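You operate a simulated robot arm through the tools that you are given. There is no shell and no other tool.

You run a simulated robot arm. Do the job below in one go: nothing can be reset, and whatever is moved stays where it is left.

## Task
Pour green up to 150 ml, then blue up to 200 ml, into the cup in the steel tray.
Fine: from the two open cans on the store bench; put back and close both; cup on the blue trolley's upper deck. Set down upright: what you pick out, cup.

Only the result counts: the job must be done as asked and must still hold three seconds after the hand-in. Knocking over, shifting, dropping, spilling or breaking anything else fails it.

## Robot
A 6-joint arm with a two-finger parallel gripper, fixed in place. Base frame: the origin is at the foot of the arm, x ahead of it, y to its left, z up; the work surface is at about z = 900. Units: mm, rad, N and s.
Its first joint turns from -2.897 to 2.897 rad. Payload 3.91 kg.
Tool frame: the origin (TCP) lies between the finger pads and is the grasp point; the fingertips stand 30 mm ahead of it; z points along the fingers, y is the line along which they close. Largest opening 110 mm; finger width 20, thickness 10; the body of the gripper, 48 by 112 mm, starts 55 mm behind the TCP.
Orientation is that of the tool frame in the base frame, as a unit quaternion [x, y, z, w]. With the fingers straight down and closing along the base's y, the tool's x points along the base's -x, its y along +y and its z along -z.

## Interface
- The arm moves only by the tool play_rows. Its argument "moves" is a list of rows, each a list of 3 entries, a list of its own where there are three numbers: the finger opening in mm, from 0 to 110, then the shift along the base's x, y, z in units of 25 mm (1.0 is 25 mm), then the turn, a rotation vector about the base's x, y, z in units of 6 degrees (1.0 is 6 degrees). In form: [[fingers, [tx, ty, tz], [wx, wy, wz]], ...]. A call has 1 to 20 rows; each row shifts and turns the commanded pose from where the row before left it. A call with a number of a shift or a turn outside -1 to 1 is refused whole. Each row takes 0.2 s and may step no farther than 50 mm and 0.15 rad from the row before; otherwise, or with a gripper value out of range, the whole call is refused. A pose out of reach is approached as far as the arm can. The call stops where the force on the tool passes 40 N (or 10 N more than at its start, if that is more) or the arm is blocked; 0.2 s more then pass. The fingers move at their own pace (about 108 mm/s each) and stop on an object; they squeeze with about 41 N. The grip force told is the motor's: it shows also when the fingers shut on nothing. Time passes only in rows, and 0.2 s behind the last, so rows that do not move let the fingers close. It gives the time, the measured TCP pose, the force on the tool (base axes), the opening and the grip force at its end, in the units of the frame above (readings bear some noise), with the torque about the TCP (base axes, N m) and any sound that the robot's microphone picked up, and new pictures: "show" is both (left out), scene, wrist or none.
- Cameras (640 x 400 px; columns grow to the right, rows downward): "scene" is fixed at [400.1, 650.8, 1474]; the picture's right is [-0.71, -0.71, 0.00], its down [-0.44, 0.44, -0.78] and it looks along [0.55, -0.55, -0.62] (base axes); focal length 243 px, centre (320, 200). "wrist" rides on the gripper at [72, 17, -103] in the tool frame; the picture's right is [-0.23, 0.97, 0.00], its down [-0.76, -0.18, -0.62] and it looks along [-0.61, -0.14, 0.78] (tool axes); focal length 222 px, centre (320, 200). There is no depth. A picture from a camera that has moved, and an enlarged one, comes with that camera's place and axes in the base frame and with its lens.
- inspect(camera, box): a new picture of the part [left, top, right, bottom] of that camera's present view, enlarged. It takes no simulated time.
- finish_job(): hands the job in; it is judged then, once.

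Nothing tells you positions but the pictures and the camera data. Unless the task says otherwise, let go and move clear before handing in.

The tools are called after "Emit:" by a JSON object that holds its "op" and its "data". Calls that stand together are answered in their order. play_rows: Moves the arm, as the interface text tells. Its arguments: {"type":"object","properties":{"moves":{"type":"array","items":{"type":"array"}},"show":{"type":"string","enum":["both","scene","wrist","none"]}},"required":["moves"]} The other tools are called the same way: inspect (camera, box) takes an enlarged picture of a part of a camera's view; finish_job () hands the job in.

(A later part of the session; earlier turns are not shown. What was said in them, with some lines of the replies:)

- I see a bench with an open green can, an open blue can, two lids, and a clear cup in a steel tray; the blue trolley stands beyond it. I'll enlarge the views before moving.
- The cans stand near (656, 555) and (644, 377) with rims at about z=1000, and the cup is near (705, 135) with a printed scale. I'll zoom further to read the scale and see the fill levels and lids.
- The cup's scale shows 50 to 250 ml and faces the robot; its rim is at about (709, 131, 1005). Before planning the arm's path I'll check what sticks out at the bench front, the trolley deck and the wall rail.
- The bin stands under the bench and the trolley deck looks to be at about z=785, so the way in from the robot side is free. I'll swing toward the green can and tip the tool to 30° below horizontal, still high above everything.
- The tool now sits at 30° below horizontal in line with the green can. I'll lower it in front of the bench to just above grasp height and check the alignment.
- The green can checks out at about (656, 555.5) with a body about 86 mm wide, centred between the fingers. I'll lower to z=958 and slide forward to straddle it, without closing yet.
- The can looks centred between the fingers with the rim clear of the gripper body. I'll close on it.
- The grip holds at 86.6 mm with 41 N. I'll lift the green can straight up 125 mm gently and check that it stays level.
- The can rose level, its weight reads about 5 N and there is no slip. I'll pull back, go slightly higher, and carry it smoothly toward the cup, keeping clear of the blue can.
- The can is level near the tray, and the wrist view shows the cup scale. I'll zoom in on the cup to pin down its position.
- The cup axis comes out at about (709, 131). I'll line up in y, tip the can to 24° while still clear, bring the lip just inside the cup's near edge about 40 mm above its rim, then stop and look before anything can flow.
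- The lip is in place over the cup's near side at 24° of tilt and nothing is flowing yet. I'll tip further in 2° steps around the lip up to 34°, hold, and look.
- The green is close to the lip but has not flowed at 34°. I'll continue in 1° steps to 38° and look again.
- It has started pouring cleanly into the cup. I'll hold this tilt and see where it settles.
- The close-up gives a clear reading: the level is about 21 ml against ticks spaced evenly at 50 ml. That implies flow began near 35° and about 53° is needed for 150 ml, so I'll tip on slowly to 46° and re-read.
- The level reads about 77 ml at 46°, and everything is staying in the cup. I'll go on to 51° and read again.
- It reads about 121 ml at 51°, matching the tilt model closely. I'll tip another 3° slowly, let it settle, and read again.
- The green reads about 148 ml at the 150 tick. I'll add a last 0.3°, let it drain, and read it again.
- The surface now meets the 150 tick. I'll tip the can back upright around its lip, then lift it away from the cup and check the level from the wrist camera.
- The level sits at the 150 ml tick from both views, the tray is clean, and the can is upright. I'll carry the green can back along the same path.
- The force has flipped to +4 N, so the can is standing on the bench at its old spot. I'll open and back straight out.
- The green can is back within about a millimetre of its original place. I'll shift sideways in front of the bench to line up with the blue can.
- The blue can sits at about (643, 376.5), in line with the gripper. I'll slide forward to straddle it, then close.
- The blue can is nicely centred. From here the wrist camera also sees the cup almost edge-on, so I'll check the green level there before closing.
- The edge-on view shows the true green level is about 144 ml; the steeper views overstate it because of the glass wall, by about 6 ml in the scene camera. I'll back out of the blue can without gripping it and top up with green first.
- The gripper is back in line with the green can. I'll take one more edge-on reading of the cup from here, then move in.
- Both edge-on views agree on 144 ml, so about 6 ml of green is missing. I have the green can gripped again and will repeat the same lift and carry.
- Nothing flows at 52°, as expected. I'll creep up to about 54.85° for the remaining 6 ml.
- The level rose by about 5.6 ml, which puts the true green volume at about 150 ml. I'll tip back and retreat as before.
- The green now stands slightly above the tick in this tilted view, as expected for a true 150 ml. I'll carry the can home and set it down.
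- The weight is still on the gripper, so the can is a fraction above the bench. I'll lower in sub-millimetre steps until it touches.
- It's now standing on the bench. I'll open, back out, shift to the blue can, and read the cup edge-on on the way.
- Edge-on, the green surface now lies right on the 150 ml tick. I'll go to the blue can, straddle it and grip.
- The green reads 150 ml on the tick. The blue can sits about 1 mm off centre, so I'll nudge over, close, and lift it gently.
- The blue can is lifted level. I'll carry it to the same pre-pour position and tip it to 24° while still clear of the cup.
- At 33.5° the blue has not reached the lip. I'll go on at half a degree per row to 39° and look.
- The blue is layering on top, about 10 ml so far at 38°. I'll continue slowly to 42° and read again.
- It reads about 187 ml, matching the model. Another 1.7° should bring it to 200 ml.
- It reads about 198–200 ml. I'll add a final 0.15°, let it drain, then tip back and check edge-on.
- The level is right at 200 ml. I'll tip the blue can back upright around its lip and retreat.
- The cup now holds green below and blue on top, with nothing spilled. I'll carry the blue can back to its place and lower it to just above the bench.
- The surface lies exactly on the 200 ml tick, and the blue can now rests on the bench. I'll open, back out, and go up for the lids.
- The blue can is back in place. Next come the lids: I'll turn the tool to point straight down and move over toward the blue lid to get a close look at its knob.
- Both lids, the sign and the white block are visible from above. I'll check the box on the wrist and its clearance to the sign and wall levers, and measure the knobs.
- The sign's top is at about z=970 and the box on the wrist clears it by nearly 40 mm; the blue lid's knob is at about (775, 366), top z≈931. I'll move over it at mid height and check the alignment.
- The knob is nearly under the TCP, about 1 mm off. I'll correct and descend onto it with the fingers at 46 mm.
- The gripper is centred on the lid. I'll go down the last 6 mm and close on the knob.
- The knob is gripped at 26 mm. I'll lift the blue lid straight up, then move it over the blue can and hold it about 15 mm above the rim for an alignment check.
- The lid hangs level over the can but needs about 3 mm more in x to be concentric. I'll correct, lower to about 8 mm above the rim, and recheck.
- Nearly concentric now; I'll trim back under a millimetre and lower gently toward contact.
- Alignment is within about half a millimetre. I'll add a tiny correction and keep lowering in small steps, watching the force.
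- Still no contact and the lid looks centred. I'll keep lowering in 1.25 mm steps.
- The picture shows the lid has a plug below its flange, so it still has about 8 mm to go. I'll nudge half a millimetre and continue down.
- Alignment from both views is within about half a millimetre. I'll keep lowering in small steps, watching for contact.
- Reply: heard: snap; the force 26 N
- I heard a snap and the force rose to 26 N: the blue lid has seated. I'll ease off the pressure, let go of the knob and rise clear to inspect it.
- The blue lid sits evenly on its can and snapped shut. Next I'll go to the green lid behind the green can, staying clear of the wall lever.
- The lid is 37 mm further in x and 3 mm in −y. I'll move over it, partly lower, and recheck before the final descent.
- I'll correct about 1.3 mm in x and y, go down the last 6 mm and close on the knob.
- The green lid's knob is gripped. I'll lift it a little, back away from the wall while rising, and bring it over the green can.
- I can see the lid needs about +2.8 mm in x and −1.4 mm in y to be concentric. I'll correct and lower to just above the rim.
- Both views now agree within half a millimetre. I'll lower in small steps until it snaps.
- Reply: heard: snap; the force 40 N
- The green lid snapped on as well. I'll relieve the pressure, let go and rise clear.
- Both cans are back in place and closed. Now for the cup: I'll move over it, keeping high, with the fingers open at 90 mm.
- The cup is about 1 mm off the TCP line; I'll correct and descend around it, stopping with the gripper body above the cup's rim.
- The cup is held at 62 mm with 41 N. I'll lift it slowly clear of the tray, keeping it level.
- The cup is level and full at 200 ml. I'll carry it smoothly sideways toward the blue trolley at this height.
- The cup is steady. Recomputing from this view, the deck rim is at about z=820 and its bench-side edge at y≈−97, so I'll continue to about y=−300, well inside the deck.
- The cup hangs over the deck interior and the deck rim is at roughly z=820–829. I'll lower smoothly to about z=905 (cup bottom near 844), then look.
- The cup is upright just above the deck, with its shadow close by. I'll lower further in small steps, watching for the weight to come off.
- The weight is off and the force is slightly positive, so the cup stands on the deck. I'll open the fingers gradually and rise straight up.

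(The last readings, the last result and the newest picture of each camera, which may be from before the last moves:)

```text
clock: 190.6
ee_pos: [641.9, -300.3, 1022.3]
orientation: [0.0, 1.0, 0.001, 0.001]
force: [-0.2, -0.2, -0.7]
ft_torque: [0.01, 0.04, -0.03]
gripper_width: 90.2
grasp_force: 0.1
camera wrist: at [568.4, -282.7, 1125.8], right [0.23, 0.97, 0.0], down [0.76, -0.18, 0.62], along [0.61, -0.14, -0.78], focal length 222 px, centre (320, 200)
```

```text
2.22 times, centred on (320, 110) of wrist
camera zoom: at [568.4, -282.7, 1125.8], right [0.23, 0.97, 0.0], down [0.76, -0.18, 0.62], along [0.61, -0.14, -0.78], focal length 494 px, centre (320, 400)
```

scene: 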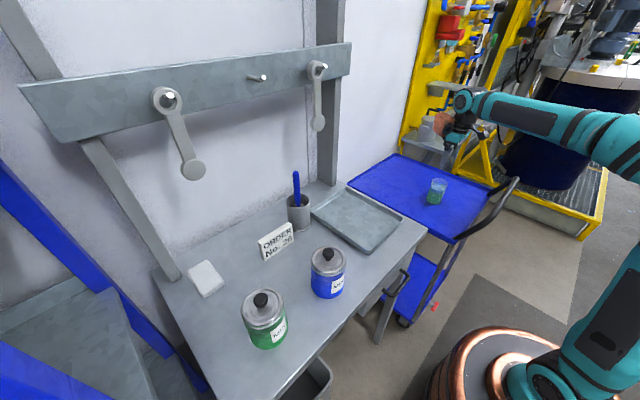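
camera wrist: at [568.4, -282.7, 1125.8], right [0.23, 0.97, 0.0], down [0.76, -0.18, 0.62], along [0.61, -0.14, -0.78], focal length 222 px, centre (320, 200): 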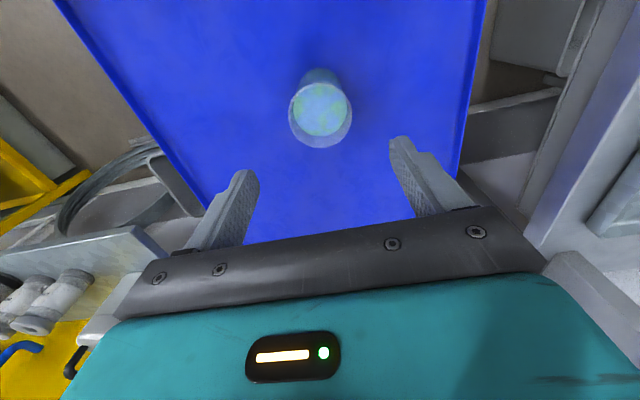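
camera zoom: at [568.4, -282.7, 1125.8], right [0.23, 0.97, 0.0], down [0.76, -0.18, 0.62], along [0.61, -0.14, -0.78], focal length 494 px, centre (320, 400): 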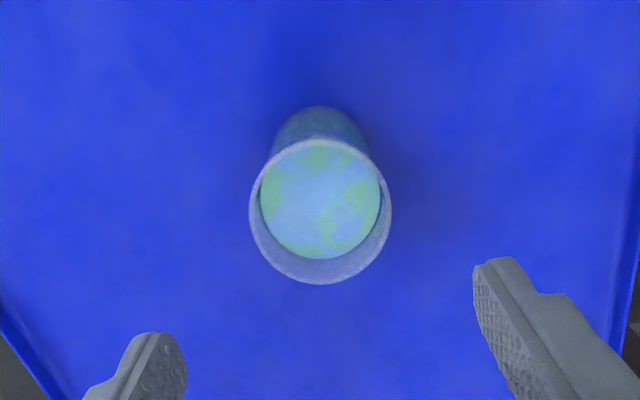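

The cup stands upright on the upper deck at 200 ml. I'll compare the bench with the starting pictures to make sure nothing else moved.

Emit:
{"op": "inspect", "data": {"camera": "scene", "box": [220, 220, 380, 360]}}

Emit:
{"op": "inspect", "data": {"camera": "scene", "box": [300, 160, 440, 260]}}

Emit:
{"op": "inspect", "data": {"camera": "scene", "box": [308, 245, 348, 280]}}

Emit:
{"op": "inspect", "data": {"camera": "scene", "box": [240, 285, 290, 335]}}

```text
2.86 times, centred on (300, 290) of scene
camera zoom: at [400.1, 650.8, 1474.0], right [-0.71, -0.71, 0.0], down [-0.44, 0.44, -0.78], along [0.55, -0.55, -0.62], focal length 695 px, centre (377, -57)
```

zoom: 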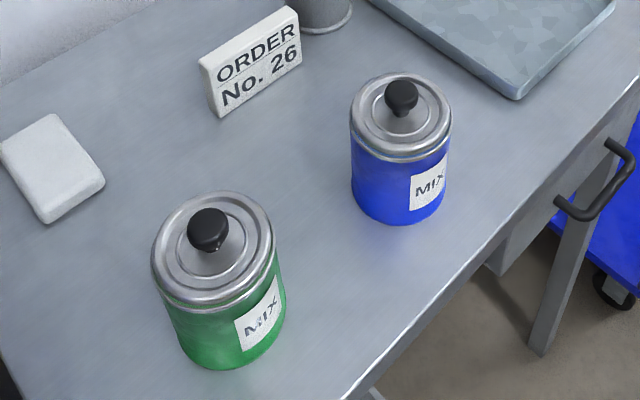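

```text
4.00 times, centred on (370, 210) of scene
camera zoom: at [400.1, 650.8, 1474.0], right [-0.71, -0.71, 0.0], down [-0.44, 0.44, -0.78], along [0.55, -0.55, -0.62], focal length 973 px, centre (120, 160)
```

zoom: 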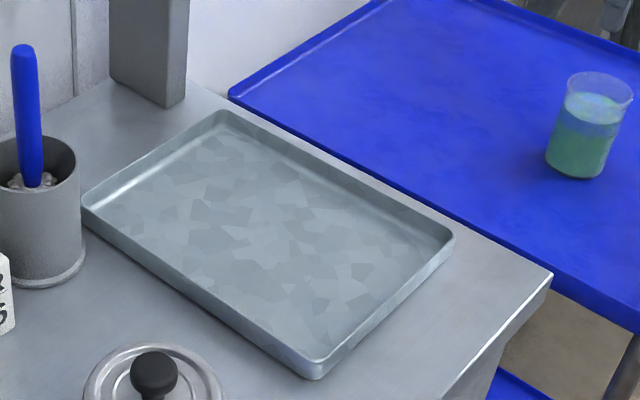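

```text
11.43 times, centred on (328, 262) of scene
camera zoom: at [400.1, 650.8, 1474.0], right [-0.71, -0.71, 0.0], down [-0.44, 0.44, -0.78], along [0.55, -0.55, -0.62], focal length 2780 px, centre (229, -514)
```

zoom: 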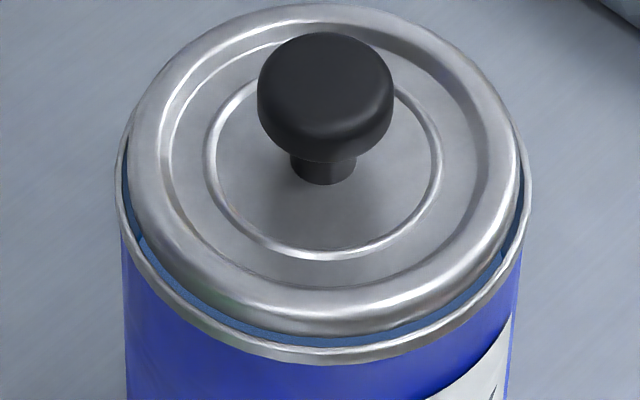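

```text
8.00 times, centred on (265, 310) of scene
camera zoom: at [400.1, 650.8, 1474.0], right [-0.71, -0.71, 0.0], down [-0.44, 0.44, -0.78], along [0.55, -0.55, -0.62], focal length 1946 px, centre (760, -680)
```

zoom: 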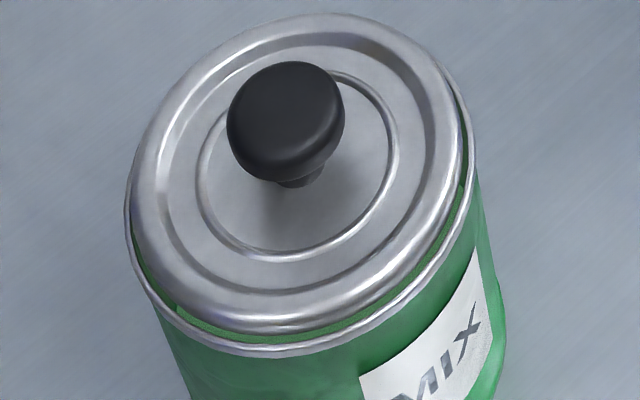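

Everything matches the start pictures: the tray, sign, block and brush pot have not moved, both cans are home with their lids snapped on, and the cup stands upright on the trolley's upper deck. The gripper is open and clear, so I'll hand in.

Emit:
{"op": "finish_job", "data": {}}

```text
The job is handed in.
```

The job is done and handed in: the cup holds green up to 150 ml and blue on top up to 200 ml. It stands upright on the blue trolley's upper deck.

- **Pouring:** I read both levels against the cup's scale from nearly side-on. The first green pour came out at about 144 ml, so I went back and topped it up to the 150 mark before pouring any blue. I saw no spills.
- **Cans:** Both are back where they stood, within about 2 mm. Each lid snapped audibly when pressed on.
- **Everything else:** Compared with the starting pictures, the tray, sign, white block and brush pot have not moved.

The gripper is open and well above the cup.
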